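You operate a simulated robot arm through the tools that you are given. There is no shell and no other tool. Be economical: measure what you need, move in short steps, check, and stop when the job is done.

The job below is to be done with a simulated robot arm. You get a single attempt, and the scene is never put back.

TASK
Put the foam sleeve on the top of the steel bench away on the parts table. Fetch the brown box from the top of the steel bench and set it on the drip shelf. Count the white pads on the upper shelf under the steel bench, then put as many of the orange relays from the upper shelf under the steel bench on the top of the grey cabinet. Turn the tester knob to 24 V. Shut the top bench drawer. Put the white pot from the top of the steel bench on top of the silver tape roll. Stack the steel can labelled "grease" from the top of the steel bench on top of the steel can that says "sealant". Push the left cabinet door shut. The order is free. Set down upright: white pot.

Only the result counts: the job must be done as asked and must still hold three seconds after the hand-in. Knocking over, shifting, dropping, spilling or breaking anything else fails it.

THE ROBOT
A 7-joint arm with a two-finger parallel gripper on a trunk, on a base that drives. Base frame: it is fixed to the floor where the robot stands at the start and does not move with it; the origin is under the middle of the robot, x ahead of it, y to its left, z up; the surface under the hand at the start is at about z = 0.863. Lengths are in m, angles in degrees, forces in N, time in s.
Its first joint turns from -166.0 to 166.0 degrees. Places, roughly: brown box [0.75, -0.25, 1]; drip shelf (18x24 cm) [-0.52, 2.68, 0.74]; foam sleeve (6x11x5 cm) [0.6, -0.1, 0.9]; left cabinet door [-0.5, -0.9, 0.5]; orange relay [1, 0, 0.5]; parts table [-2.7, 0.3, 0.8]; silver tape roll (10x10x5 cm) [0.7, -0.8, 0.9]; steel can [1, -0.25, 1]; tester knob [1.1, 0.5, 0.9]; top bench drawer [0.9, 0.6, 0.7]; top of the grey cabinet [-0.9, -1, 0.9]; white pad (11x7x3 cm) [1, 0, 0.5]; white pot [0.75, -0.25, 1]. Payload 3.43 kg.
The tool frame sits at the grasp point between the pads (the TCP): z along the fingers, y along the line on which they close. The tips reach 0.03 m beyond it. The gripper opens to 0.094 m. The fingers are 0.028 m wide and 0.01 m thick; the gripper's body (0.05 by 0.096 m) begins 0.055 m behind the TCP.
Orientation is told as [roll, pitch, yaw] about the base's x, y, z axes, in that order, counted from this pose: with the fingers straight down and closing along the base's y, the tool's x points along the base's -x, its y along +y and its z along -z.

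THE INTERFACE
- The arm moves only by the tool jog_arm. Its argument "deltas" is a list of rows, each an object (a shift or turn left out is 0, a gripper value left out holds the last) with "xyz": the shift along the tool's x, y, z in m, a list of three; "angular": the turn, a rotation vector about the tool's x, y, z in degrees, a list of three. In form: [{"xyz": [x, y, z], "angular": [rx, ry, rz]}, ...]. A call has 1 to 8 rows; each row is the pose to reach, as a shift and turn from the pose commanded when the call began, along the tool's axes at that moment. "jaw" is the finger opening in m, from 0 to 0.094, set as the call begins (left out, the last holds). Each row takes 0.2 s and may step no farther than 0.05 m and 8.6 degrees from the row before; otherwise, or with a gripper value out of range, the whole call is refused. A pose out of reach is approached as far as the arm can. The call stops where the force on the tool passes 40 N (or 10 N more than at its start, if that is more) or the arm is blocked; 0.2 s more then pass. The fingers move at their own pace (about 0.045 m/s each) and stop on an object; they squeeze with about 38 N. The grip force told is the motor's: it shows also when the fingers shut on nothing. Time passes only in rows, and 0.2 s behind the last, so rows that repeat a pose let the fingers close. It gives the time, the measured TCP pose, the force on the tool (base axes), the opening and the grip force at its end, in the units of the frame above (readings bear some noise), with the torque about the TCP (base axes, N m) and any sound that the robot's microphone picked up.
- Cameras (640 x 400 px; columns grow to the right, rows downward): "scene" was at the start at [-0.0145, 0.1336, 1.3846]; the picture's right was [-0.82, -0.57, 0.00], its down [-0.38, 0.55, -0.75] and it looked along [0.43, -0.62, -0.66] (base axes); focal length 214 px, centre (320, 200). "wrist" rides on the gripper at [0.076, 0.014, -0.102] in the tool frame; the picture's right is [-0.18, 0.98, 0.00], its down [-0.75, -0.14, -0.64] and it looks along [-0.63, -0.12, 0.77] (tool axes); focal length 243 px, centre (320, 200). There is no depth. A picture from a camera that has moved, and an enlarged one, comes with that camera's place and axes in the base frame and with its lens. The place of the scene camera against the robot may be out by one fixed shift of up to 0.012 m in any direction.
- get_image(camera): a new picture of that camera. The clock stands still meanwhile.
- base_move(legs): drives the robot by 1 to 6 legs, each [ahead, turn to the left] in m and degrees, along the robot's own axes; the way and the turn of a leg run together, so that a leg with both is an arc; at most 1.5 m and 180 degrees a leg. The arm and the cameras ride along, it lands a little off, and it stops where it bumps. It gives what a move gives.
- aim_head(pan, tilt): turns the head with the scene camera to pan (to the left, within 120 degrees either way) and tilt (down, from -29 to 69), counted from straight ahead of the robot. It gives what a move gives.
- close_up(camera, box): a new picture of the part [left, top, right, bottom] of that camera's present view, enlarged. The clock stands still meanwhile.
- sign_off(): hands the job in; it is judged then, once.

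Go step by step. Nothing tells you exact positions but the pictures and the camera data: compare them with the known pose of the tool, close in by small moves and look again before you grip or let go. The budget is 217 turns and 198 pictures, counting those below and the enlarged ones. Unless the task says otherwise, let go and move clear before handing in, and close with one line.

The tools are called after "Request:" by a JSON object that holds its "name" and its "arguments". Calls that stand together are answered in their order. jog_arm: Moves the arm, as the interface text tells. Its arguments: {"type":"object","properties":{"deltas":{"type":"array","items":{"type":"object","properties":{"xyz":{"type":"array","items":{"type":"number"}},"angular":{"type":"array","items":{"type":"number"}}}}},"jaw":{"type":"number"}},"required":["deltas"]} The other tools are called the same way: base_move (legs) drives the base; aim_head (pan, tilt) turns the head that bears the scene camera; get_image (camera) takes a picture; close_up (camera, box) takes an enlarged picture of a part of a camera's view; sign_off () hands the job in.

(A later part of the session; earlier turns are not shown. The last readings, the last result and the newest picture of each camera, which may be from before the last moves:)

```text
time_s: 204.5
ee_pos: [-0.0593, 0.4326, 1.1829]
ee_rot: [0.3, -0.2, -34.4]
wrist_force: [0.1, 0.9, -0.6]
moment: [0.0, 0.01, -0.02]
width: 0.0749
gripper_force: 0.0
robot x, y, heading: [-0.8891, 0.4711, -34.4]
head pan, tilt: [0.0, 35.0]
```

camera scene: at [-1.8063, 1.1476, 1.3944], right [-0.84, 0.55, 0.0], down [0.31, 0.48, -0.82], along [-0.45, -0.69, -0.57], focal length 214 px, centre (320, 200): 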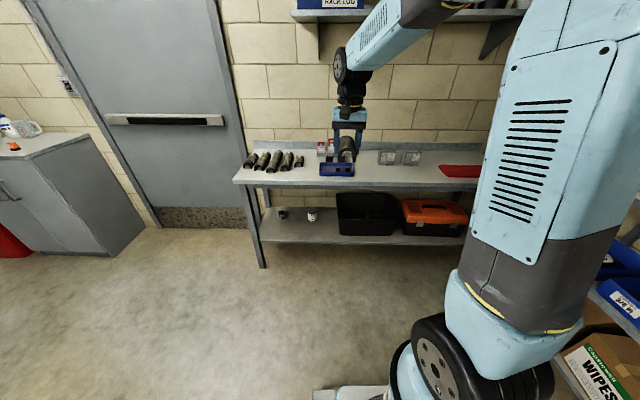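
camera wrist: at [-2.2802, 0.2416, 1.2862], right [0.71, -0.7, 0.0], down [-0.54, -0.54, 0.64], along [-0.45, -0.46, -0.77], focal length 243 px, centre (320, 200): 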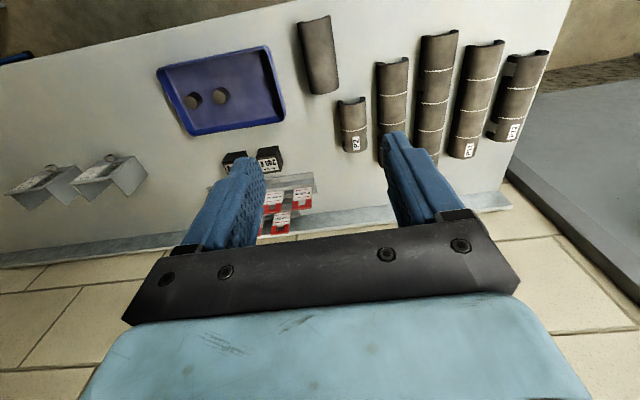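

Request:
{"name": "base_move", "arguments": {"legs": [[0.86, 0]]}}

Request:
{"name": "jog_arm", "arguments": {"deltas": [{"xyz": [-0.02, -0.04, 0]}, {"xyz": [-0.04, -0.08, 0]}], "jaw": 0.094}}

Request:
{"name": "get_image", "arguments": {"camera": "wrist"}}

Request:
{"name": "aim_head", "arguments": {"pan": -5, "tilt": 45}}

Request:
{"name": "get_image", "arguments": {"camera": "scene"}}

```text
time_s: 209.2
ee_pos: [0.6533, -0.0619, 1.1856]
ee_rot: [0.3, -0.1, -34.5]
wrist_force: [-0.1, -0.8, -0.3]
moment: [0.0, -0.03, 0.0]
width: 0.0749
gripper_force: 0.1
robot x, y, heading: [-0.1759, -0.0232, -34.8]
head pan, tilt: [0.0, 35.0]
```

```text
time_s: 209.8
ee_pos: [0.6391, -0.1495, 1.1866]
ee_rot: [0.3, -0.2, -34.4]
wrist_force: [0.3, 0.7, 0.8]
moment: [-0.03, 0.0, 0.01]
width: 0.0939
gripper_force: 0.0
robot x, y, heading: [-0.181, -0.0234, -34.8]
head pan, tilt: [0.0, 35.0]
```

```text
96 pictures are left
camera wrist: at [0.5833, -0.0955, 1.2886], right [0.71, 0.71, 0.01], down [0.54, -0.54, 0.64], along [0.46, -0.45, -0.77], focal length 243 px, centre (320, 200)
```

wrist: 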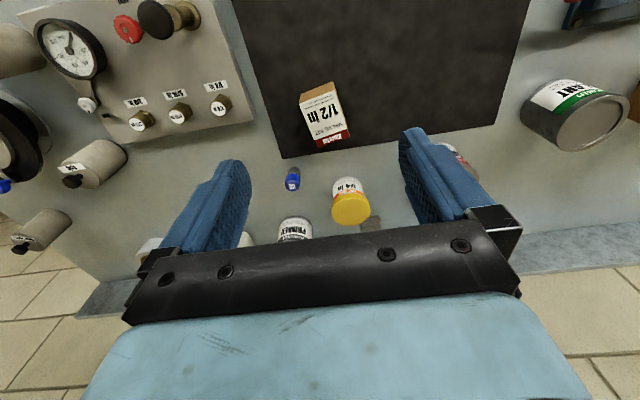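

```text
time_s: 210.5
ee_pos: [0.6393, -0.1488, 1.1845]
ee_rot: [0.3, -0.2, -34.5]
wrist_force: [-0.3, 0.0, 1.2]
moment: [0.01, -0.03, -0.01]
width: 0.0939
gripper_force: 0.0
robot x, y, heading: [-0.1845, -0.0238, -34.6]
head pan, tilt: [-5.0, 45.0]
```

```text
95 pictures are left
camera scene: at [-0.0323, 0.1468, 1.3796], right [-0.64, -0.77, 0.0], down [-0.54, 0.45, -0.71], along [0.54, -0.45, -0.71], focal length 214 px, centre (320, 200)
```

scene: 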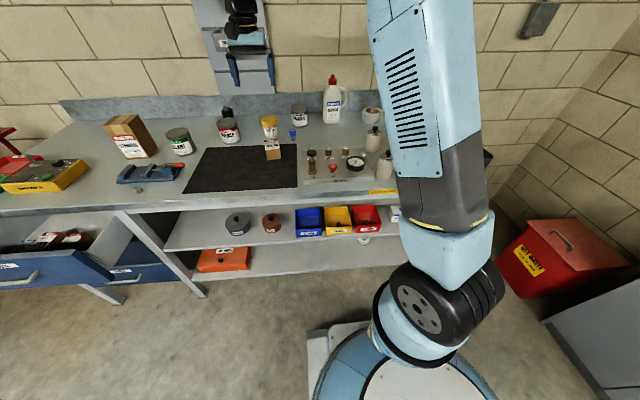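

The brown box is ahead of the gripper and slightly rotated. I'll centre above it and descend to measure.

Request:
{"name": "jog_arm", "arguments": {"deltas": [{"xyz": [-0.03, 0, 0.035]}, {"xyz": [-0.06, -0.004, 0.07]}, {"xyz": [-0.062, -0.004, 0.11]}]}}

Request:
{"name": "get_image", "arguments": {"camera": "wrist"}}

```text
time_s: 211.3
ee_pos: [0.69, -0.1866, 1.0761]
ee_rot: [0.2, -0.1, -34.6]
wrist_force: [0.2, 0.3, 0.3]
moment: [0.01, -0.04, 0.02]
width: 0.0939
gripper_force: 0.1
robot x, y, heading: [-0.1799, -0.022, -34.6]
head pan, tilt: [-5.0, 45.0]
```

```text
94 pictures are left
camera wrist: at [0.6337, -0.1336, 1.1782], right [0.71, 0.71, 0.01], down [0.54, -0.54, 0.64], along [0.46, -0.45, -0.76], focal length 243 px, centre (320, 200)
```

wrist: 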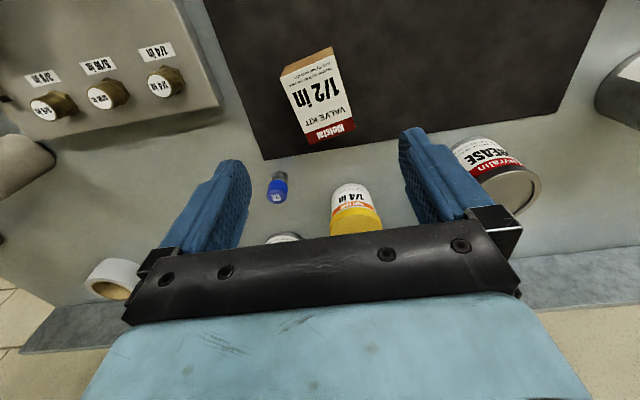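

Request:
{"name": "jog_arm", "arguments": {"deltas": [{"xyz": [-0.0055, -0.002, 0.04], "angular": [0, 0, -6.5]}, {"xyz": [-0.0055, -0.002, 0.08], "angular": [0, 0, -12.6]}, {"xyz": [-0.0055, -0.002, 0.115], "angular": [0, 0, -12.6]}]}}

Request:
{"name": "get_image", "arguments": {"camera": "wrist"}}

```text
time_s: 212.1
ee_pos: [0.6943, -0.1927, 0.9579]
ee_rot: [0.1, -0.3, -21.8]
wrist_force: [0.2, -0.6, 0.7]
moment: [0.0, 0.0, 0.02]
width: 0.0938
gripper_force: 0.0
robot x, y, heading: [-0.1801, -0.019, -34.8]
head pan, tilt: [-5.0, 45.0]
```

```text
93 pictures are left
camera wrist: at [0.6284, -0.1527, 1.0608], right [0.54, 0.84, 0.0], down [0.64, -0.41, 0.65], along [0.55, -0.34, -0.76], focal length 243 px, centre (320, 200)
```

wrist: 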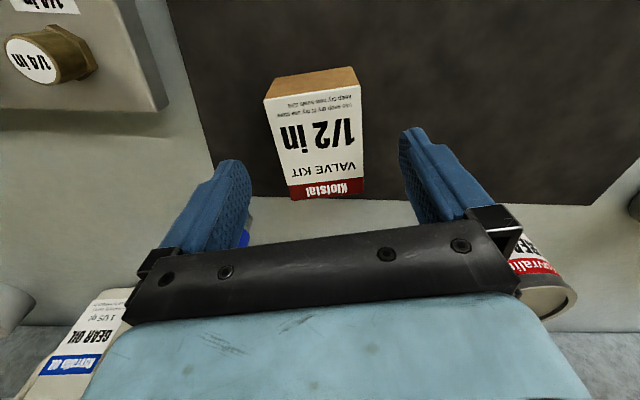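

Request:
{"name": "jog_arm", "arguments": {"deltas": [{"xyz": [0, 0, 0.027]}, {"xyz": [0, 0, 0.053]}]}}

Request:
{"name": "get_image", "arguments": {"camera": "wrist"}}

```text
time_s: 212.7
ee_pos: [0.6955, -0.1939, 0.9056]
ee_rot: [0.2, -0.3, -21.9]
wrist_force: [-0.5, -0.4, 0.1]
moment: [0.0, -0.05, 0.04]
width: 0.0937
gripper_force: 0.1
robot x, y, heading: [-0.1781, -0.0215, -34.6]
head pan, tilt: [-5.0, 45.0]
```

```text
92 pictures are left
camera wrist: at [0.629, -0.1527, 1.0093], right [0.54, 0.84, 0.01], down [0.64, -0.41, 0.65], along [0.55, -0.34, -0.76], focal length 243 px, centre (320, 200)
```

wrist: 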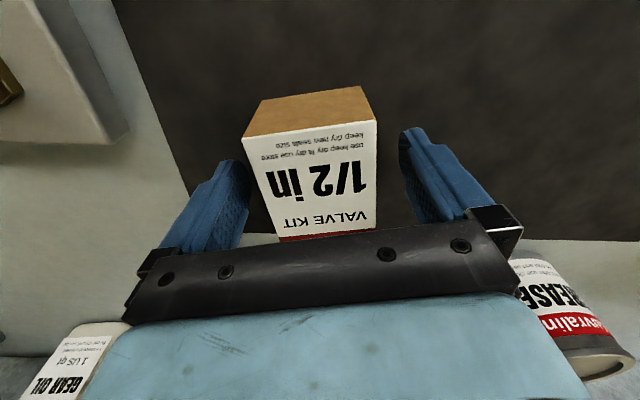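

Request:
{"name": "jog_arm", "arguments": {"deltas": [{"xyz": [0, 0, 0.004]}, {"xyz": [0, 0, 0.004]}, {"xyz": [0, 0, 0.004]}, {"xyz": [0, 0, 0.004]}, {"xyz": [0, 0, 0.004]}], "jaw": 0.03}}

Request:
{"name": "jog_arm", "arguments": {"deltas": [{"xyz": [0, 0, -0.02]}, {"xyz": [0, 0, -0.065]}, {"xyz": [0, 0, -0.11]}, {"xyz": [0, 0, -0.155]}, {"xyz": [0, 0, -0.2]}, {"xyz": [0, 0, -0.245]}]}}

Request:
{"name": "get_image", "arguments": {"camera": "wrist"}}

```text
time_s: 213.9
ee_pos: [0.6955, -0.1939, 0.9035]
ee_rot: [0.0, -0.2, -21.9]
wrist_force: [-0.5, 0.6, 0.7]
moment: [-0.1, -0.01, -0.02]
width: 0.0626
gripper_force: 38.3
robot x, y, heading: [-0.1749, -0.0211, -34.7]
head pan, tilt: [-5.0, 45.0]
```

```text
time_s: 215.3
ee_pos: [0.6933, -0.1946, 1.1465]
ee_rot: [0.2, -0.1, -21.9]
wrist_force: [-0.5, 0.5, -3.6]
moment: [0.03, 0.06, 0.02]
width: 0.0623
gripper_force: 38.3
robot x, y, heading: [-0.1789, -0.0161, -34.7]
head pan, tilt: [-5.0, 45.0]
```

```text
91 pictures are left
camera wrist: at [0.6285, -0.1531, 1.2499], right [0.54, 0.84, 0.0], down [0.64, -0.41, 0.64], along [0.54, -0.34, -0.77], focal length 243 px, centre (320, 200)
```

wrist: 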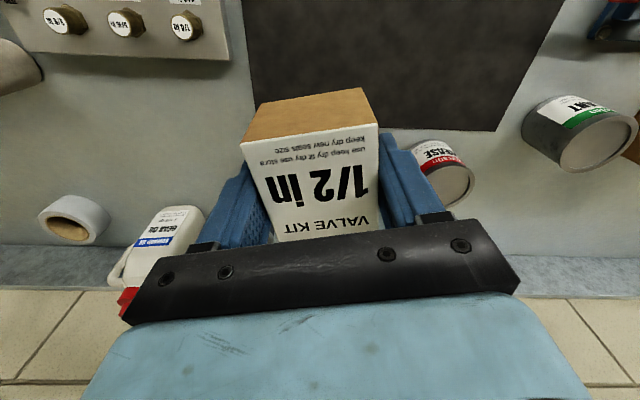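

The box is held. I'll back off and drive toward the drip shelf, stopping short to look at it.

Request:
{"name": "base_move", "arguments": {"legs": [[-0.5, 0], [0, 60]]}}

Request:
{"name": "base_move", "arguments": {"legs": [[0, 62], [0.5, 0]]}}

Request:
{"name": "aim_head", "arguments": {"pan": 0, "tilt": 30}}

Request:
{"name": "get_image", "arguments": {"camera": "scene"}}

```text
time_s: 220.7
ee_pos: [0.1027, 0.8279, 1.1499]
ee_rot: [0.3, -0.4, 29.3]
wrist_force: [-0.5, -0.3, -1.4]
moment: [0.02, -0.03, 0.02]
width: 0.062
gripper_force: 38.2
robot x, y, heading: [-0.5618, 0.1919, 18.3]
head pan, tilt: [-5.0, 45.0]
stopped in leg 2: the robot was blocked; the commanded pose is now the measured one
```

```text
time_s: 223.2
ee_pos: [-0.4965, 1.1117, 1.1544]
ee_rot: [0.6, -0.5, 72.0]
wrist_force: [0.2, -1.4, -1.4]
moment: [0.04, -0.02, 0.02]
width: 0.0621
gripper_force: 38.6
robot x, y, heading: [-0.5045, 0.166, 62.6]
head pan, tilt: [-5.0, 45.0]
stopped in leg 1: the robot was blocked; the commanded pose is now the measured one
```

```text
time_s: 223.9
ee_pos: [-0.4941, 1.1115, 1.1532]
ee_rot: [0.5, -0.5, 71.9]
wrist_force: [0.5, -0.2, -2.3]
moment: [-0.03, 0.01, 0.04]
width: 0.062
gripper_force: 37.5
robot x, y, heading: [-0.5077, 0.1634, 62.8]
head pan, tilt: [0.0, 30.0]
```

```text
90 pictures are left
camera scene: at [-0.7016, 0.2938, 1.4021], right [0.89, -0.46, 0.0], down [-0.23, -0.45, -0.87], along [0.4, 0.77, -0.5], focal length 214 px, centre (320, 200)
```

scene: 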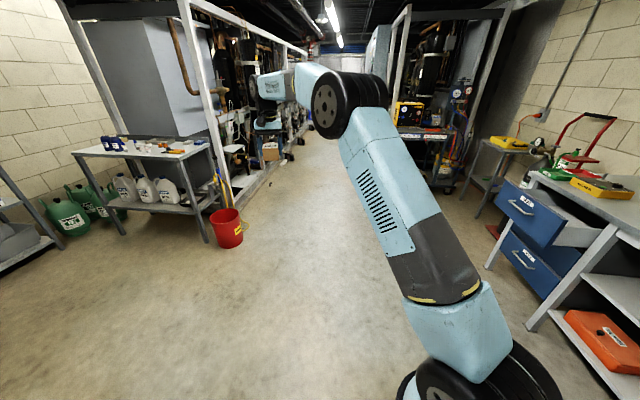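

Request:
{"name": "close_up", "arguments": {"camera": "scene", "box": [170, 90, 310, 240]}}

Request:
{"name": "get_image", "arguments": {"camera": "wrist"}}

```text
2.67 times, centred on (240, 165) of scene
camera zoom: at [-0.7016, 0.2938, 1.4021], right [0.89, -0.46, 0.0], down [-0.23, -0.45, -0.87], along [0.4, 0.77, -0.5], focal length 572 px, centre (533, 293)
```

zoom: 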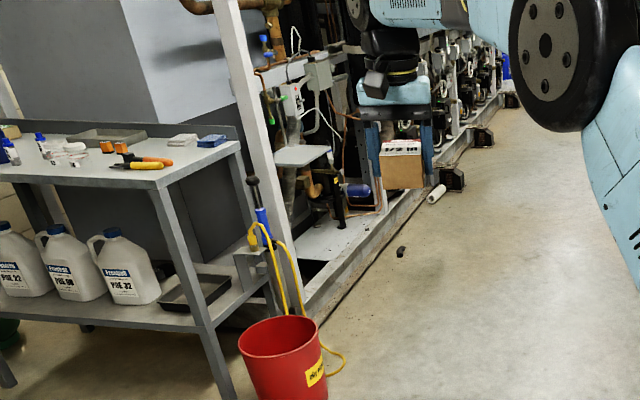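

```text
88 pictures are left
camera wrist: at [-0.5318, 1.0419, 1.256], right [-0.88, 0.48, 0.01], down [0.37, 0.66, 0.65], along [0.31, 0.57, -0.76], focal length 243 px, centre (320, 200)
```

wrist: 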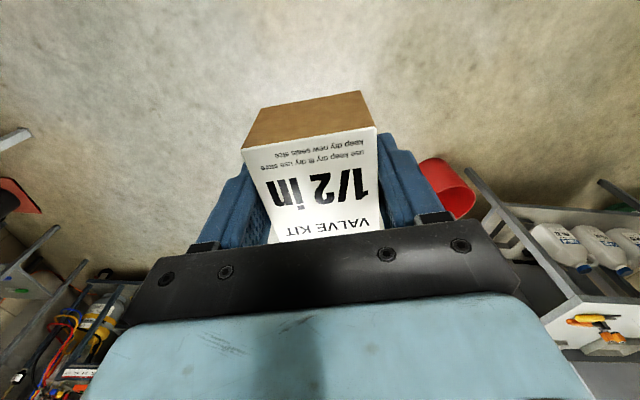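

The plate is on the skid's aisle side at about n -1.93, u 1.93. I'll approach it from the aisle, first driving down it and then turning to face it.

Request:
{"name": "base_move", "arguments": {"legs": [[1.4, -1], [0.5, 0]]}}

Request:
{"name": "base_move", "arguments": {"legs": [[0, 40]]}}

Request:
{"name": "base_move", "arguments": {"legs": [[0, 40]]}}

Request:
{"name": "get_image", "arguments": {"camera": "scene"}}

```text
time_s: 233.5
ee_pos: [0.3966, 2.7805, 1.1525]
ee_rot: [0.5, -0.4, 70.9]
wrist_force: [0.5, 0.0, -2.5]
moment: [0.02, 0.02, -0.01]
width: 0.0619
gripper_force: 37.9
robot x, y, heading: [0.371, 1.833, 62.0]
head pan, tilt: [0.0, 30.0]
```

```text
time_s: 235.8
ee_pos: [-0.1549, 2.6181, 1.1597]
ee_rot: [0.6, -0.9, 106.5]
wrist_force: [0.6, -0.5, -1.6]
moment: [0.0, 0.05, 0.01]
width: 0.0621
gripper_force: 38.3
robot x, y, heading: [0.4226, 1.8387, 99.4]
head pan, tilt: [0.0, 30.0]
stopped in leg 1: the robot was blocked; the commanded pose is now the measured one
```

```text
time_s: 237.7
ee_pos: [-0.4629, 2.2323, 1.1664]
ee_rot: [0.9, -1.2, 136.4]
wrist_force: [1.2, 0.7, -1.3]
moment: [-0.01, 0.05, 0.0]
width: 0.0619
gripper_force: 37.9
robot x, y, heading: [0.4508, 1.865, 129.6]
head pan, tilt: [0.0, 30.0]
stopped in leg 1: the robot was blocked; the commanded pose is now the measured one
```

```text
87 pictures are left
camera scene: at [0.2504, 1.7329, 1.4022], right [0.77, 0.64, 0.0], down [0.32, -0.38, -0.87], along [-0.55, 0.67, -0.5], focal length 214 px, centre (320, 200)
```

scene: 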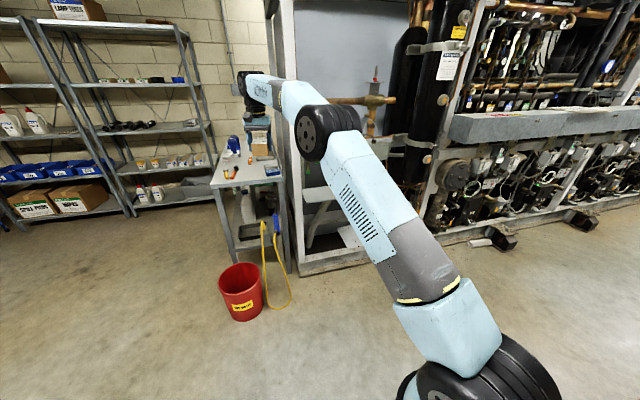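

The arm is facing the skid now. I'll swing the box right to line up with the drip plate and look with the wrist camera.

Request:
{"name": "jog_arm", "arguments": {"deltas": [{"xyz": [0, -0.048, 0], "angular": [0, 0, -2]}, {"xyz": [0, -0.096, 0], "angular": [0, 0, -4]}, {"xyz": [0, -0.144, 0], "angular": [0, 0, -6]}, {"xyz": [0, -0.192, 0], "angular": [0, 0, -8]}, {"xyz": [0, -0.24, 0], "angular": [0, 0, -9]}, {"xyz": [0, -0.28, 0], "angular": [0, 0, -9]}]}}

Request:
{"name": "get_image", "arguments": {"camera": "wrist"}}

Request:
{"name": "get_image", "arguments": {"camera": "scene"}}

```text
time_s: 239.1
ee_pos: [-0.2697, 2.4348, 1.1608]
ee_rot: [0.6, -1.2, 145.4]
wrist_force: [-1.6, -1.4, -1.7]
moment: [0.03, -0.1, -0.02]
width: 0.0621
gripper_force: 38.0
robot x, y, heading: [0.4494, 1.8671, 129.8]
head pan, tilt: [0.0, 30.0]
```

```text
86 pictures are left
camera wrist: at [-0.214, 2.3785, 1.2623], right [-0.71, -0.7, 0.01], down [-0.52, 0.54, 0.66], along [-0.47, 0.46, -0.75], focal length 243 px, centre (320, 200)
```

wrist: 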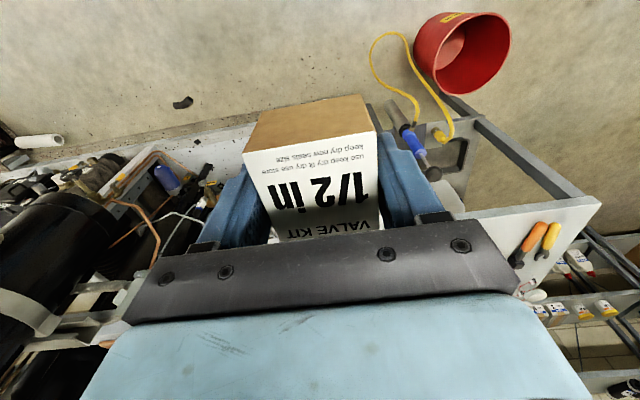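

```text
85 pictures are left
camera scene: at [0.2495, 1.7331, 1.4021], right [0.77, 0.64, 0.0], down [0.32, -0.38, -0.87], along [-0.55, 0.67, -0.5], focal length 214 px, centre (320, 200)
```

scene: 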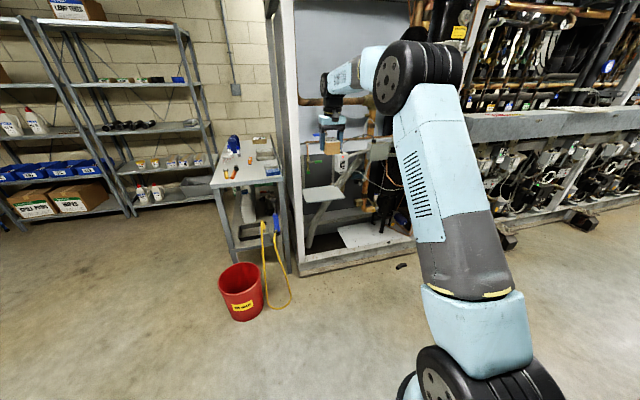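

Request:
{"name": "close_up", "arguments": {"camera": "scene", "box": [270, 110, 430, 260]}}

```text
2.67 times, centred on (350, 185) of scene
camera zoom: at [0.2495, 1.7331, 1.4021], right [0.77, 0.64, 0.0], down [0.32, -0.38, -0.87], along [-0.55, 0.67, -0.5], focal length 572 px, centre (240, 240)
```

zoom: 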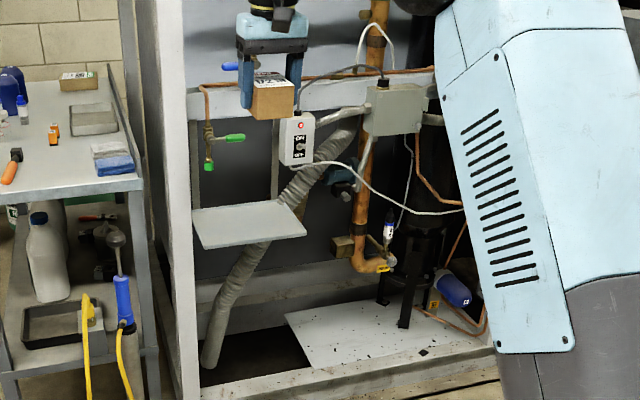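

The plate is clear, spanning n -2.03 to -1.86 and u 1.82 to 2.06 at z 0.74, with a switch box at its back right. I'll aim for its front middle.

Request:
{"name": "base_move", "arguments": {"legs": [[0.3, 0]]}}

Request:
{"name": "close_up", "arguments": {"camera": "scene", "box": [220, 80, 420, 260]}}

Request:
{"name": "get_image", "arguments": {"camera": "wrist"}}

```text
time_s: 241.2
ee_pos: [-0.4673, 2.6649, 1.1602]
ee_rot: [0.6, -1.2, 145.5]
wrist_force: [-0.5, -0.3, -2.7]
moment: [-0.01, 0.01, 0.0]
width: 0.062
gripper_force: 38.4
robot x, y, heading: [0.2587, 2.0975, 130.0]
head pan, tilt: [0.0, 30.0]
```

```text
2.22 times, centred on (320, 170) of scene
camera zoom: at [0.0557, 1.9661, 1.4022], right [0.77, 0.64, 0.0], down [0.32, -0.38, -0.87], along [-0.56, 0.66, -0.5], focal length 477 px, centre (320, 267)
```

zoom: 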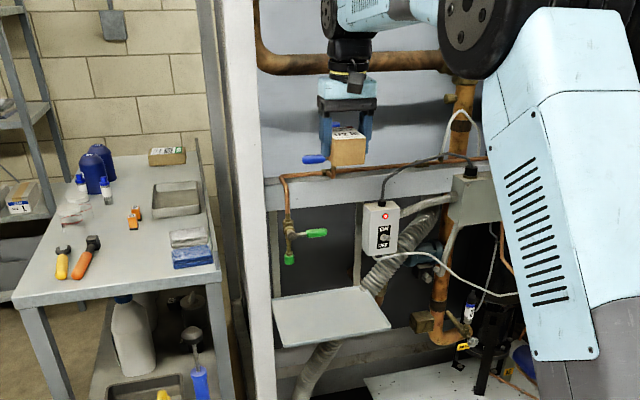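

```text
82 pictures are left
camera wrist: at [-0.4103, 2.6103, 1.2627], right [-0.71, -0.71, 0.01], down [-0.53, 0.54, 0.66], along [-0.47, 0.46, -0.75], focal length 243 px, centre (320, 200)
```

wrist: 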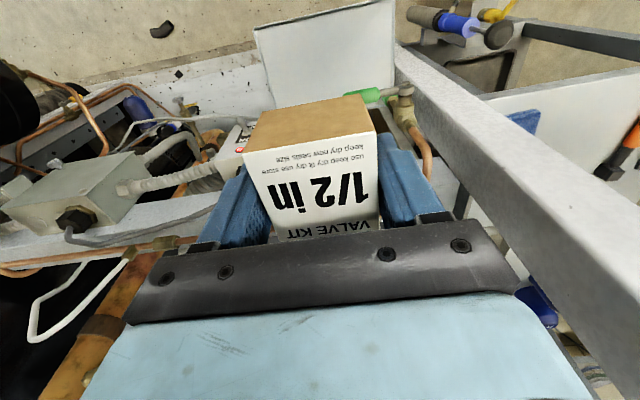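

Request:
{"name": "jog_arm", "arguments": {"deltas": [{"xyz": [-0.02, 0.005, 0.04], "angular": [0, 1.2, 0]}, {"xyz": [-0.042, 0.012, 0.08], "angular": [0, 1.2, 0]}, {"xyz": [-0.042, 0.012, 0.125], "angular": [0, 1.2, 0]}, {"xyz": [-0.042, 0.012, 0.17], "angular": [0, 1.2, 0]}, {"xyz": [-0.042, 0.012, 0.215], "angular": [0, 1.2, 0]}]}}

Request:
{"name": "get_image", "arguments": {"camera": "wrist"}}

Request:
{"name": "close_up", "arguments": {"camera": "scene", "box": [240, 90, 400, 240]}}

```text
time_s: 241.7
ee_pos: [-0.4938, 2.6779, 1.1187]
ee_rot: [0.4, -0.6, 145.5]
wrist_force: [5.5, -4.3, 17.2]
moment: [0.39, 0.19, -0.07]
width: 0.0621
gripper_force: 38.1
robot x, y, heading: [0.2576, 2.0951, 130.0]
head pan, tilt: [0.0, 30.0]
stopped in row 2: the force on the tool passed its limit at 109 N (the readings are from after the stop); the commanded pose is now the measured one
```

```text
81 pictures are left
camera wrist: at [-0.4382, 2.6217, 1.221], right [-0.71, -0.7, 0.01], down [-0.53, 0.54, 0.65], along [-0.46, 0.45, -0.76], focal length 243 px, centre (320, 200)
```

wrist: 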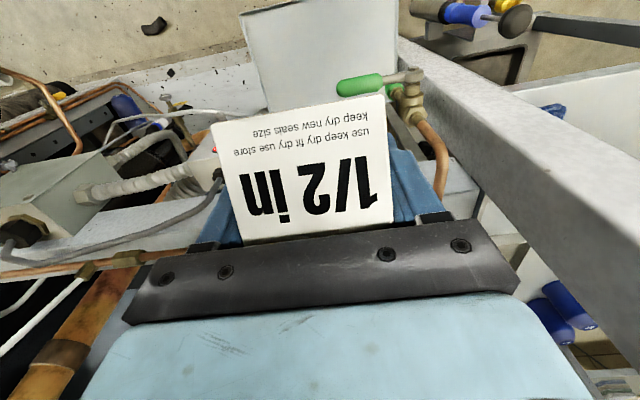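

```text
2.67 times, centred on (320, 165) of scene
camera zoom: at [0.0568, 1.965, 1.4022], right [0.77, 0.64, 0.0], down [0.32, -0.38, -0.87], along [-0.56, 0.66, -0.5], focal length 572 px, centre (320, 293)
```

zoom: 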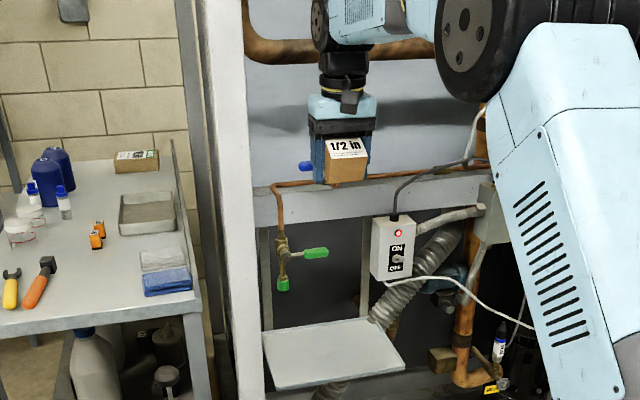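

The box touched a valve lever above the plate and tilted in the grip. I'll lift and back out, then come in from the front at low height, further right and clear of the levers.

Request:
{"name": "jog_arm", "arguments": {"deltas": [{"xyz": [0.005, 0, -0.03]}, {"xyz": [0.05, 0, -0.035]}, {"xyz": [0.095, -0.015, -0.035]}, {"xyz": [0.135, -0.03, -0.025]}, {"xyz": [0.175, -0.045, -0.015]}, {"xyz": [0.21, -0.056, 0.005]}, {"xyz": [0.21, -0.056, 0.05]}, {"xyz": [0.21, -0.056, 0.095]}]}}

Request:
{"name": "get_image", "arguments": {"camera": "wrist"}}

Request:
{"name": "get_image", "arguments": {"camera": "scene"}}

```text
time_s: 243.5
ee_pos: [-0.2895, 2.6028, 1.0191]
ee_rot: [0.4, -0.5, 145.4]
wrist_force: [0.5, 0.2, -2.2]
moment: [0.0, 0.02, 0.03]
width: 0.0621
gripper_force: 37.9
robot x, y, heading: [0.2554, 2.0979, 130.0]
head pan, tilt: [0.0, 30.0]
```

```text
79 pictures are left
camera wrist: at [-0.2339, 2.5474, 1.1219], right [-0.71, -0.7, 0.01], down [-0.53, 0.55, 0.65], along [-0.46, 0.45, -0.76], focal length 243 px, centre (320, 200)
```

wrist: 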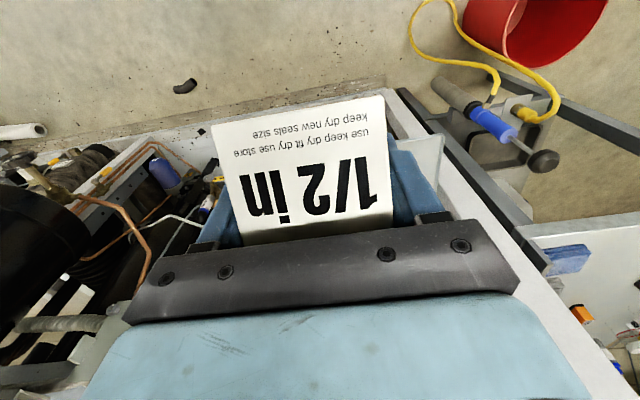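

```text
78 pictures are left
camera scene: at [0.0562, 1.9655, 1.4022], right [0.77, 0.64, 0.0], down [0.32, -0.38, -0.87], along [-0.56, 0.66, -0.5], focal length 214 px, centre (320, 200)
```

scene: 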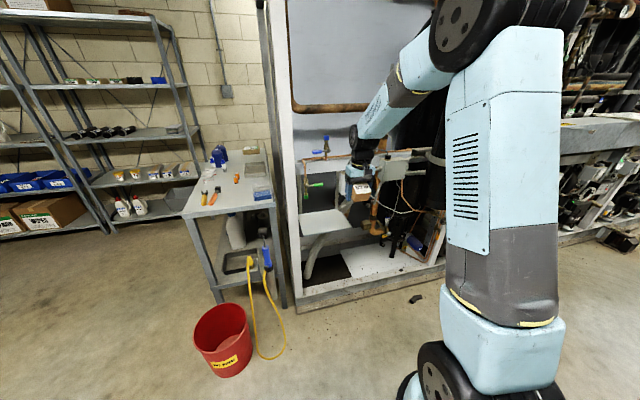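

Request:
{"name": "close_up", "arguments": {"camera": "scene", "box": [280, 120, 400, 250]}}

```text
3.08 times, centred on (340, 185) of scene
camera zoom: at [0.0562, 1.9655, 1.4022], right [0.77, 0.64, 0.0], down [0.32, -0.38, -0.87], along [-0.56, 0.66, -0.5], focal length 660 px, centre (258, 246)
```

zoom: 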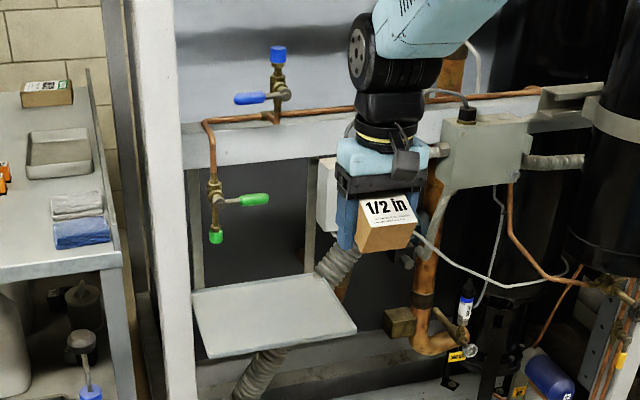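

Now the layout is clear: a valve stub stands above the plate's back at u of about 1.95. I'll lower the box in front of the plate first, then slide in low at u of about 2.0.

Request:
{"name": "jog_arm", "arguments": {"deltas": [{"xyz": [0, 0, 0.048]}, {"xyz": [0, 0, 0.096]}, {"xyz": [0, 0, 0.144]}, {"xyz": [0, 0, 0.18]}]}}

Request:
{"name": "close_up", "arguments": {"camera": "scene", "box": [280, 120, 400, 250]}}

Request:
{"name": "get_image", "arguments": {"camera": "wrist"}}

```text
time_s: 244.5
ee_pos: [-0.2929, 2.603, 0.8394]
ee_rot: [0.4, -0.5, 145.4]
wrist_force: [0.6, 0.9, -1.1]
moment: [0.06, 0.02, 0.01]
width: 0.0622
gripper_force: 38.2
robot x, y, heading: [0.2568, 2.0969, 130.1]
head pan, tilt: [0.0, 30.0]
```

```text
3.08 times, centred on (340, 185) of scene
camera zoom: at [0.0561, 1.9656, 1.4022], right [0.77, 0.64, 0.0], down [0.32, -0.38, -0.87], along [-0.56, 0.66, -0.5], focal length 660 px, centre (258, 246)
```

zoom: 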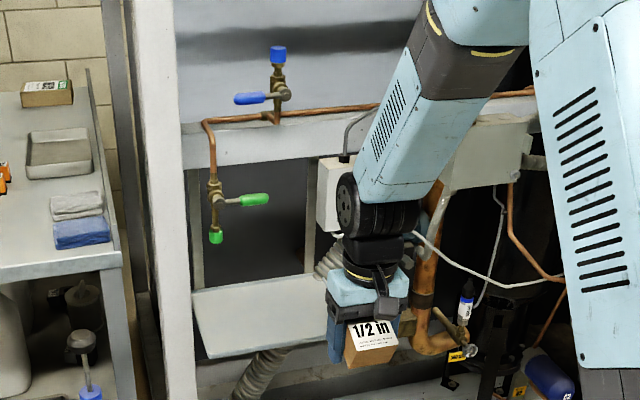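

```text
75 pictures are left
camera wrist: at [-0.2375, 2.5491, 0.9426], right [-0.71, -0.7, 0.01], down [-0.53, 0.55, 0.65], along [-0.46, 0.45, -0.76], focal length 243 px, centre (320, 200)
```

wrist: 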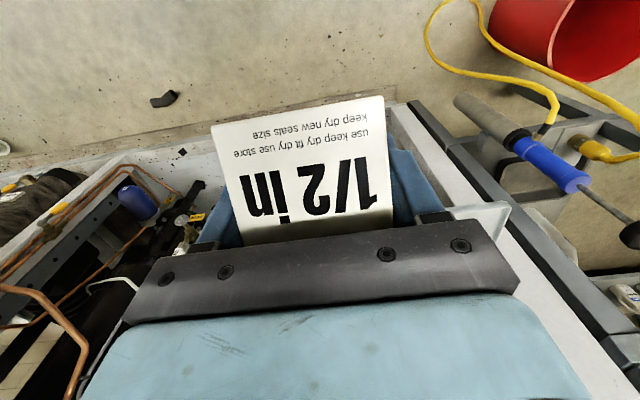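

Request:
{"name": "jog_arm", "arguments": {"deltas": [{"xyz": [-0.045, 0, 0]}, {"xyz": [-0.09, 0, 0]}, {"xyz": [-0.13, 0, 0]}, {"xyz": [-0.17, 0, 0]}]}}

Request:
{"name": "close_up", "arguments": {"camera": "scene", "box": [280, 120, 400, 250]}}

Request:
{"name": "get_image", "arguments": {"camera": "wrist"}}

```text
time_s: 245.5
ee_pos: [-0.4318, 2.6992, 0.8395]
ee_rot: [0.5, -0.4, 145.4]
wrist_force: [-0.1, -0.7, -1.0]
moment: [0.02, 0.02, 0.02]
width: 0.0625
gripper_force: 37.8
robot x, y, heading: [0.2563, 2.0994, 130.2]
head pan, tilt: [0.0, 30.0]
```

```text
3.08 times, centred on (340, 185) of scene
camera zoom: at [0.056, 1.9658, 1.4022], right [0.77, 0.64, 0.0], down [0.32, -0.38, -0.87], along [-0.56, 0.66, -0.5], focal length 660 px, centre (258, 246)
```

zoom: 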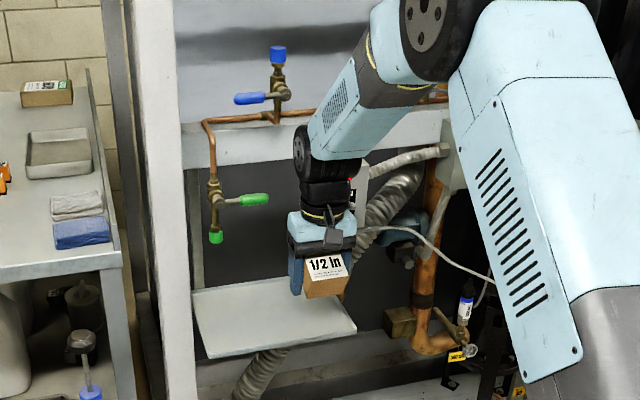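

```text
73 pictures are left
camera wrist: at [-0.3764, 2.6441, 0.9428], right [-0.71, -0.7, 0.01], down [-0.53, 0.55, 0.65], along [-0.46, 0.45, -0.76], focal length 243 px, centre (320, 200)
```

wrist: 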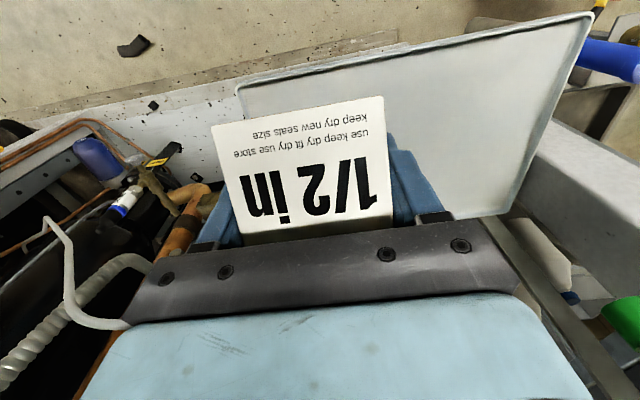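

Request:
{"name": "jog_arm", "arguments": {"deltas": [{"xyz": [-0.02, 0.005, 0]}, {"xyz": [-0.042, 0.01, 0]}, {"xyz": [-0.042, 0.01, 0.015]}]}}

Request:
{"name": "close_up", "arguments": {"camera": "scene", "box": [300, 150, 380, 230]}}

```text
time_s: 246.3
ee_pos: [-0.4732, 2.7153, 0.8232]
ee_rot: [0.5, -0.3, 145.4]
wrist_force: [0.0, -0.6, -2.5]
moment: [-0.01, 0.05, 0.0]
width: 0.0621
gripper_force: 38.8
robot x, y, heading: [0.2558, 2.1011, 130.1]
head pan, tilt: [0.0, 30.0]
```

```text
5.00 times, centred on (340, 190) of scene
camera zoom: at [0.0557, 1.966, 1.4022], right [0.77, 0.64, 0.0], down [0.32, -0.38, -0.87], along [-0.56, 0.66, -0.5], focal length 1072 px, centre (220, 250)
```

zoom: 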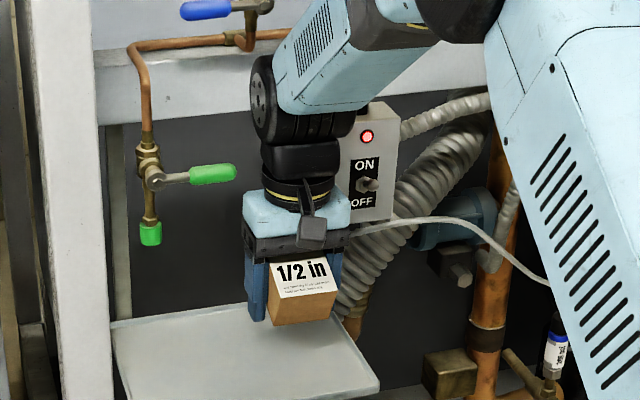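

Request:
{"name": "jog_arm", "arguments": {"deltas": [{"xyz": [0, 0, 0.012]}, {"xyz": [0, 0, 0.022]}, {"xyz": [0, 0, 0.028]}, {"xyz": [0, 0, 0.033]}, {"xyz": [0, 0, 0.038]}, {"xyz": [0, 0, 0.042]}]}}

Request:
{"name": "close_up", "arguments": {"camera": "scene", "box": [300, 150, 380, 230]}}

Request:
{"name": "get_image", "arguments": {"camera": "wrist"}}

```text
time_s: 247.7
ee_pos: [-0.4748, 2.7167, 0.7822]
ee_rot: [0.4, -0.3, 145.4]
wrist_force: [0.1, 0.0, -2.4]
moment: [0.0, 0.0, 0.03]
width: 0.0621
gripper_force: 37.7
robot x, y, heading: [0.26, 2.0981, 130.1]
head pan, tilt: [0.0, 30.0]
```

```text
5.00 times, centred on (340, 190) of scene
camera zoom: at [0.0556, 1.9661, 1.4021], right [0.77, 0.64, 0.0], down [0.32, -0.38, -0.87], along [-0.56, 0.66, -0.5], focal length 1072 px, centre (220, 250)
```

zoom: 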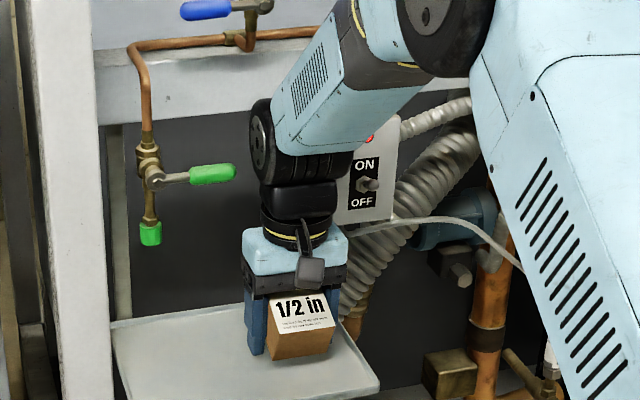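

```text
70 pictures are left
camera wrist: at [-0.4188, 2.6606, 0.885], right [-0.71, -0.7, 0.01], down [-0.53, 0.55, 0.65], along [-0.46, 0.45, -0.76], focal length 243 px, centre (320, 200)
```

wrist: 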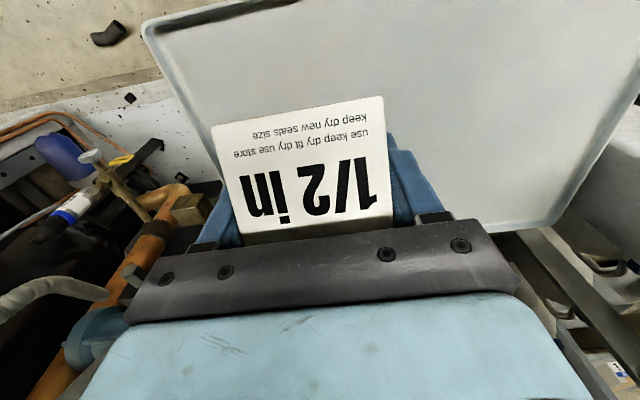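

Request:
{"name": "jog_arm", "arguments": {"deltas": [{"xyz": [0, 0.02, 0]}, {"xyz": [0, 0.02, 0.005]}, {"xyz": [0, 0.02, 0.01]}, {"xyz": [0, 0.02, 0.015]}, {"xyz": [0, 0.02, 0.02]}]}}

Request:
{"name": "get_image", "arguments": {"camera": "wrist"}}

```text
time_s: 248.8
ee_pos: [-0.4864, 2.6996, 0.7711]
ee_rot: [0.3, -0.6, 145.3]
wrist_force: [9.1, -6.4, 15.5]
moment: [0.23, -0.85, -0.43]
width: 0.0621
gripper_force: 38.2
robot x, y, heading: [0.2574, 2.096, 130.0]
head pan, tilt: [0.0, 30.0]
stopped in row 5: the force on the tool passed its limit at 48 N (the readings are from after the stop); the commanded pose is now the measured one
```

```text
69 pictures are left
camera wrist: at [-0.4305, 2.6442, 0.875], right [-0.71, -0.7, 0.01], down [-0.53, 0.54, 0.65], along [-0.46, 0.46, -0.76], focal length 243 px, centre (320, 200)
```

wrist: 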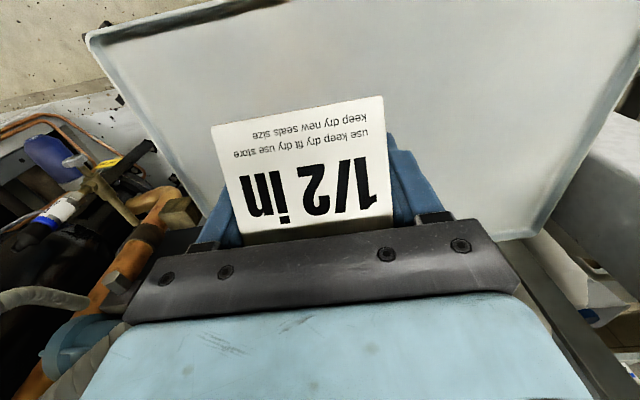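

The lower edge of the tilted box rests on the plate. I'll press slightly more to see whether it levels in the grip.

Request:
{"name": "jog_arm", "arguments": {"deltas": [{"xyz": [0, 0, 0.003]}, {"xyz": [0, 0, 0.006]}, {"xyz": [0, 0, 0.009]}]}}

Request:
{"name": "close_up", "arguments": {"camera": "scene", "box": [300, 150, 380, 230]}}

```text
time_s: 249.3
ee_pos: [-0.486, 2.6993, 0.7726]
ee_rot: [0.4, -0.7, 145.5]
wrist_force: [8.2, -6.5, 16.4]
moment: [0.22, -0.83, -0.43]
width: 0.0619
gripper_force: 37.9
robot x, y, heading: [0.255, 2.0966, 130.1]
head pan, tilt: [0.0, 30.0]
stopped in row 2: the force on the tool passed its limit at 45 N (the readings are from after the stop); the commanded pose is now the measured one
```

```text
5.00 times, centred on (340, 190) of scene
camera zoom: at [0.0567, 1.9651, 1.4022], right [0.77, 0.64, 0.0], down [0.32, -0.38, -0.87], along [-0.56, 0.66, -0.5], focal length 1072 px, centre (220, 250)
```

zoom: 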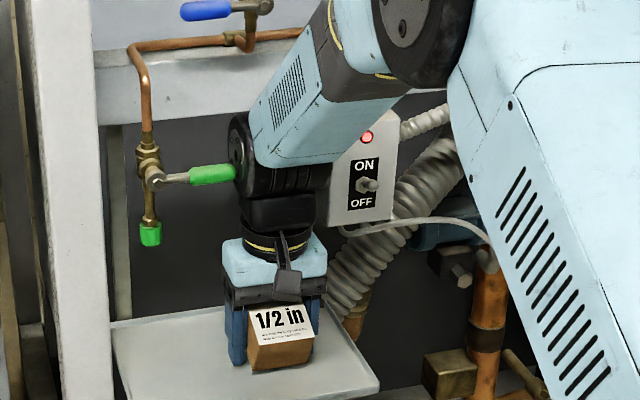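

The wrist wheel is touching the green valve handle, so I'll lift, shift right 2.2 cm again and descend there.

Request:
{"name": "jog_arm", "arguments": {"deltas": [{"xyz": [0.002, -0.004, -0.012]}, {"xyz": [0.002, -0.024, -0.012]}, {"xyz": [0.002, -0.024, -0.004]}, {"xyz": [0.002, -0.024, 0.002]}, {"xyz": [0.002, -0.024, 0.007]}]}}

Request:
{"name": "close_up", "arguments": {"camera": "scene", "box": [300, 150, 380, 230]}}

```text
time_s: 250.5
ee_pos: [-0.4729, 2.7198, 0.7714]
ee_rot: [0.3, -0.9, 145.5]
wrist_force: [8.5, -6.2, 8.9]
moment: [0.11, -0.69, -0.44]
width: 0.0624
gripper_force: 37.9
robot x, y, heading: [0.2575, 2.0997, 130.2]
head pan, tilt: [0.0, 30.0]
stopped in row 5: the force on the tool passed its limit at 49 N (the readings are from after the stop); the commanded pose is now the measured one
```

```text
5.00 times, centred on (340, 190) of scene
camera zoom: at [0.0567, 1.965, 1.4022], right [0.77, 0.64, 0.0], down [0.32, -0.38, -0.87], along [-0.56, 0.66, -0.5], focal length 1072 px, centre (220, 250)
```

zoom: 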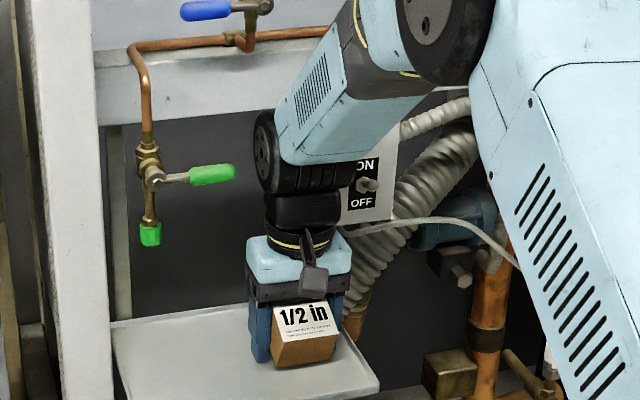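

This is genuine contact on the plate, with no handle involved. I'll open slightly so the box settles flat between the fingers.

Request:
{"name": "jog_arm", "arguments": {"deltas": [{"xyz": [0, 0, -0.002]}, {"xyz": [0, 0, -0.002]}, {"xyz": [0, 0, -0.002]}], "jaw": 0.066}}

Request:
{"name": "close_up", "arguments": {"camera": "scene", "box": [300, 150, 380, 230]}}

Request:
{"name": "get_image", "arguments": {"camera": "wrist"}}

```text
time_s: 251.3
ee_pos: [-0.4726, 2.7209, 0.7722]
ee_rot: [0.3, -0.9, 145.4]
wrist_force: [-1.6, -1.6, 1.9]
moment: [0.04, -0.03, 0.0]
width: 0.0651
gripper_force: 0.1
robot x, y, heading: [0.258, 2.0998, 130.0]
head pan, tilt: [0.0, 30.0]
```

```text
5.00 times, centred on (340, 190) of scene
camera zoom: at [0.0558, 1.9658, 1.4021], right [0.77, 0.64, 0.0], down [0.32, -0.38, -0.87], along [-0.56, 0.66, -0.5], focal length 1072 px, centre (220, 250)
```

zoom: 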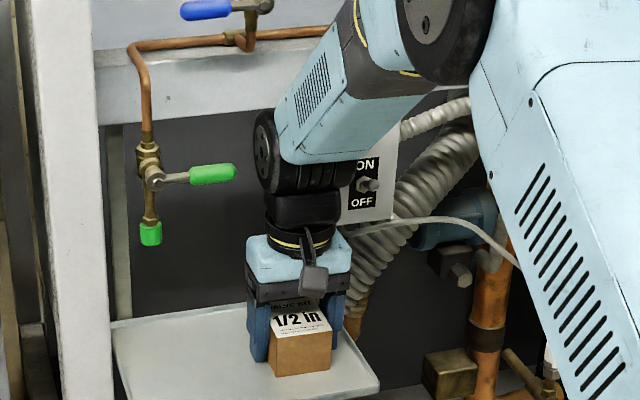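

```text
65 pictures are left
camera wrist: at [-0.4169, 2.6646, 0.8746], right [-0.71, -0.7, 0.01], down [-0.53, 0.54, 0.65], along [-0.47, 0.46, -0.76], focal length 243 px, centre (320, 200)
```

wrist: 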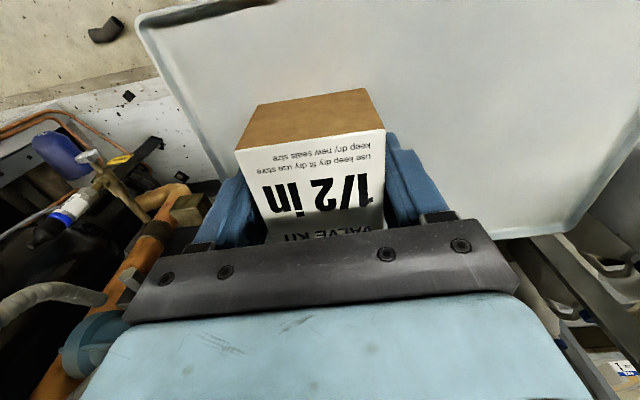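

The box sits flat on the plate. I'll open wider and withdraw backwards.

Request:
{"name": "jog_arm", "arguments": {"deltas": [{"xyz": [0, 0, 0]}, {"xyz": [0, 0, 0]}], "jaw": 0.085}}

Request:
{"name": "jog_arm", "arguments": {"deltas": [{"xyz": [0.0, 0, -0.03]}, {"xyz": [0.0, 0, -0.055]}, {"xyz": [0.04, 0, -0.06]}, {"xyz": [0.085, 0, -0.065]}, {"xyz": [0.13, 0, -0.065]}, {"xyz": [0.175, 0, -0.065]}, {"xyz": [0.22, 0, -0.065]}]}}

Request:
{"name": "close_up", "arguments": {"camera": "scene", "box": [280, 120, 400, 250]}}

```text
time_s: 251.9
ee_pos: [-0.4722, 2.7211, 0.7725]
ee_rot: [0.4, -0.9, 145.4]
wrist_force: [-1.2, -1.4, 1.3]
moment: [0.03, -0.04, 0.03]
width: 0.0843
gripper_force: 0.0
robot x, y, heading: [0.256, 2.0978, 130.0]
head pan, tilt: [0.0, 30.0]
```

```text
time_s: 253.5
ee_pos: [-0.291, 2.5959, 0.8329]
ee_rot: [0.4, -0.9, 145.3]
wrist_force: [-0.1, -0.2, -0.8]
moment: [-0.03, 0.04, 0.03]
width: 0.0851
gripper_force: 0.1
robot x, y, heading: [0.2546, 2.0988, 130.2]
head pan, tilt: [0.0, 30.0]
```

```text
3.08 times, centred on (340, 185) of scene
camera zoom: at [0.0555, 1.9661, 1.4021], right [0.77, 0.64, 0.0], down [0.32, -0.38, -0.87], along [-0.56, 0.66, -0.5], focal length 660 px, centre (258, 246)
```

zoom: 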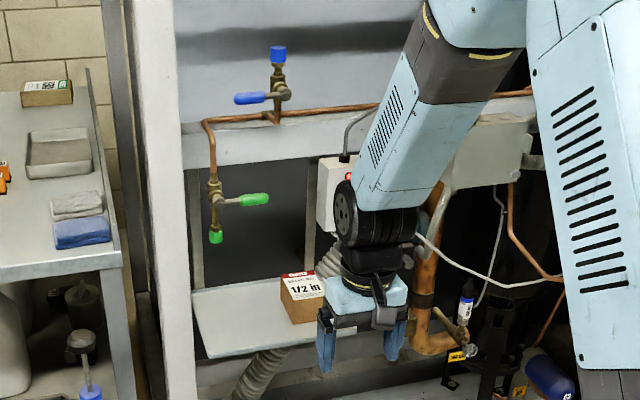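

The box is set on the drip shelf. Next are the drawer and the knob: I'll raise the arm, back off and reposition in front of the bench's left end.

Request:
{"name": "jog_arm", "arguments": {"deltas": [{"xyz": [0.02, 0, -0.045]}, {"xyz": [0.03, 0, -0.09]}, {"xyz": [0.04, -0.02, -0.13]}, {"xyz": [0.05, -0.04, -0.17]}, {"xyz": [0.06, -0.06, -0.21]}, {"xyz": [0.07, -0.08, -0.25]}, {"xyz": [0.08, -0.1, -0.29]}, {"xyz": [0.09, -0.12, -0.33]}]}}

Request:
{"name": "base_move", "arguments": {"legs": [[-0.3, 0], [0, -37], [0, -37]]}}

Request:
{"name": "base_move", "arguments": {"legs": [[-0.85, 0], [0, -40]]}}

Request:
{"name": "base_move", "arguments": {"legs": [[0, -40]]}}

```text
time_s: 255.3
ee_pos: [-0.1414, 2.64, 1.1599]
ee_rot: [0.3, -0.9, 145.4]
wrist_force: [-0.2, 0.0, 0.2]
moment: [-0.03, 0.01, -0.04]
width: 0.0851
gripper_force: 0.1
robot x, y, heading: [0.2548, 2.0977, 130.1]
head pan, tilt: [0.0, 30.0]
```

```text
time_s: 260.9
ee_pos: [0.795, 2.4575, 1.1618]
ee_rot: [0.4, -0.8, 78.2]
wrist_force: [-0.3, 0.4, 0.4]
moment: [-0.03, -0.04, 0.01]
width: 0.085
gripper_force: 0.1
robot x, y, heading: [0.3763, 1.9123, 60.8]
head pan, tilt: [0.0, 30.0]
stopped in leg 3: the robot was blocked; the commanded pose is now the measured one
```

```text
time_s: 267.6
ee_pos: [0.6308, 1.3148, 1.1596]
ee_rot: [0.3, -0.9, 38.6]
wrist_force: [-0.4, 0.4, 0.1]
moment: [-0.01, 0.04, 0.01]
width: 0.085
gripper_force: 0.1
robot x, y, heading: [-0.0498, 1.2036, 21.2]
head pan, tilt: [0.0, 30.0]
```

```text
time_s: 270.1
ee_pos: [0.5503, 0.8533, 1.1609]
ee_rot: [0.4, -0.9, -1.1]
wrist_force: [0.5, 0.5, -0.2]
moment: [0.0, -0.01, -0.05]
width: 0.0849
gripper_force: 0.0
robot x, y, heading: [-0.0357, 1.2447, -18.3]
head pan, tilt: [0.0, 30.0]
```

Request:
{"name": "base_move", "arguments": {"legs": [[0, -16]]}}

Request:
{"name": "jog_arm", "arguments": {"deltas": [{"xyz": [0, 0.04, 0], "angular": [0, 0, 6]}, {"xyz": [0, 0.08, 0], "angular": [0, 0, 12]}, {"xyz": [0, 0.12, 0], "angular": [0, 0, 17]}]}}

Request:
{"name": "aim_head", "arguments": {"pan": 0, "tilt": 40}}

Request:
{"name": "get_image", "arguments": {"camera": "scene"}}

```text
time_s: 271.5
ee_pos: [0.4173, 0.7057, 1.1604]
ee_rot: [0.4, -0.9, -17.1]
wrist_force: [-0.6, -0.7, -0.3]
moment: [0.01, -0.01, -0.01]
width: 0.085
gripper_force: 0.0
robot x, y, heading: [-0.0249, 1.2664, -34.3]
head pan, tilt: [0.0, 30.0]
```

```text
time_s: 272.3
ee_pos: [0.4544, 0.8205, 1.1617]
ee_rot: [0.7, -0.7, -34.3]
wrist_force: [0.2, -0.8, 0.5]
moment: [0.03, 0.02, -0.02]
width: 0.085
gripper_force: 0.1
robot x, y, heading: [-0.0214, 1.2637, -34.7]
head pan, tilt: [0.0, 30.0]
```

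```text
time_s: 273.0
ee_pos: [0.4536, 0.82, 1.1614]
ee_rot: [0.8, -0.7, -34.1]
wrist_force: [0.4, 0.2, 0.1]
moment: [0.01, 0.0, -0.02]
width: 0.0849
gripper_force: 0.0
robot x, y, heading: [-0.0242, 1.2607, -34.8]
head pan, tilt: [0.0, 40.0]
```

```text
63 pictures are left
camera scene: at [0.1302, 1.4364, 1.3869], right [-0.57, -0.82, 0.0], down [-0.53, 0.36, -0.77], along [0.63, -0.43, -0.64], focal length 214 px, centre (320, 200)
```

scene: 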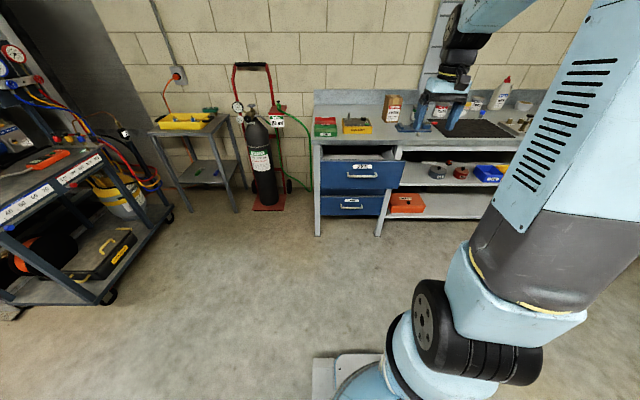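

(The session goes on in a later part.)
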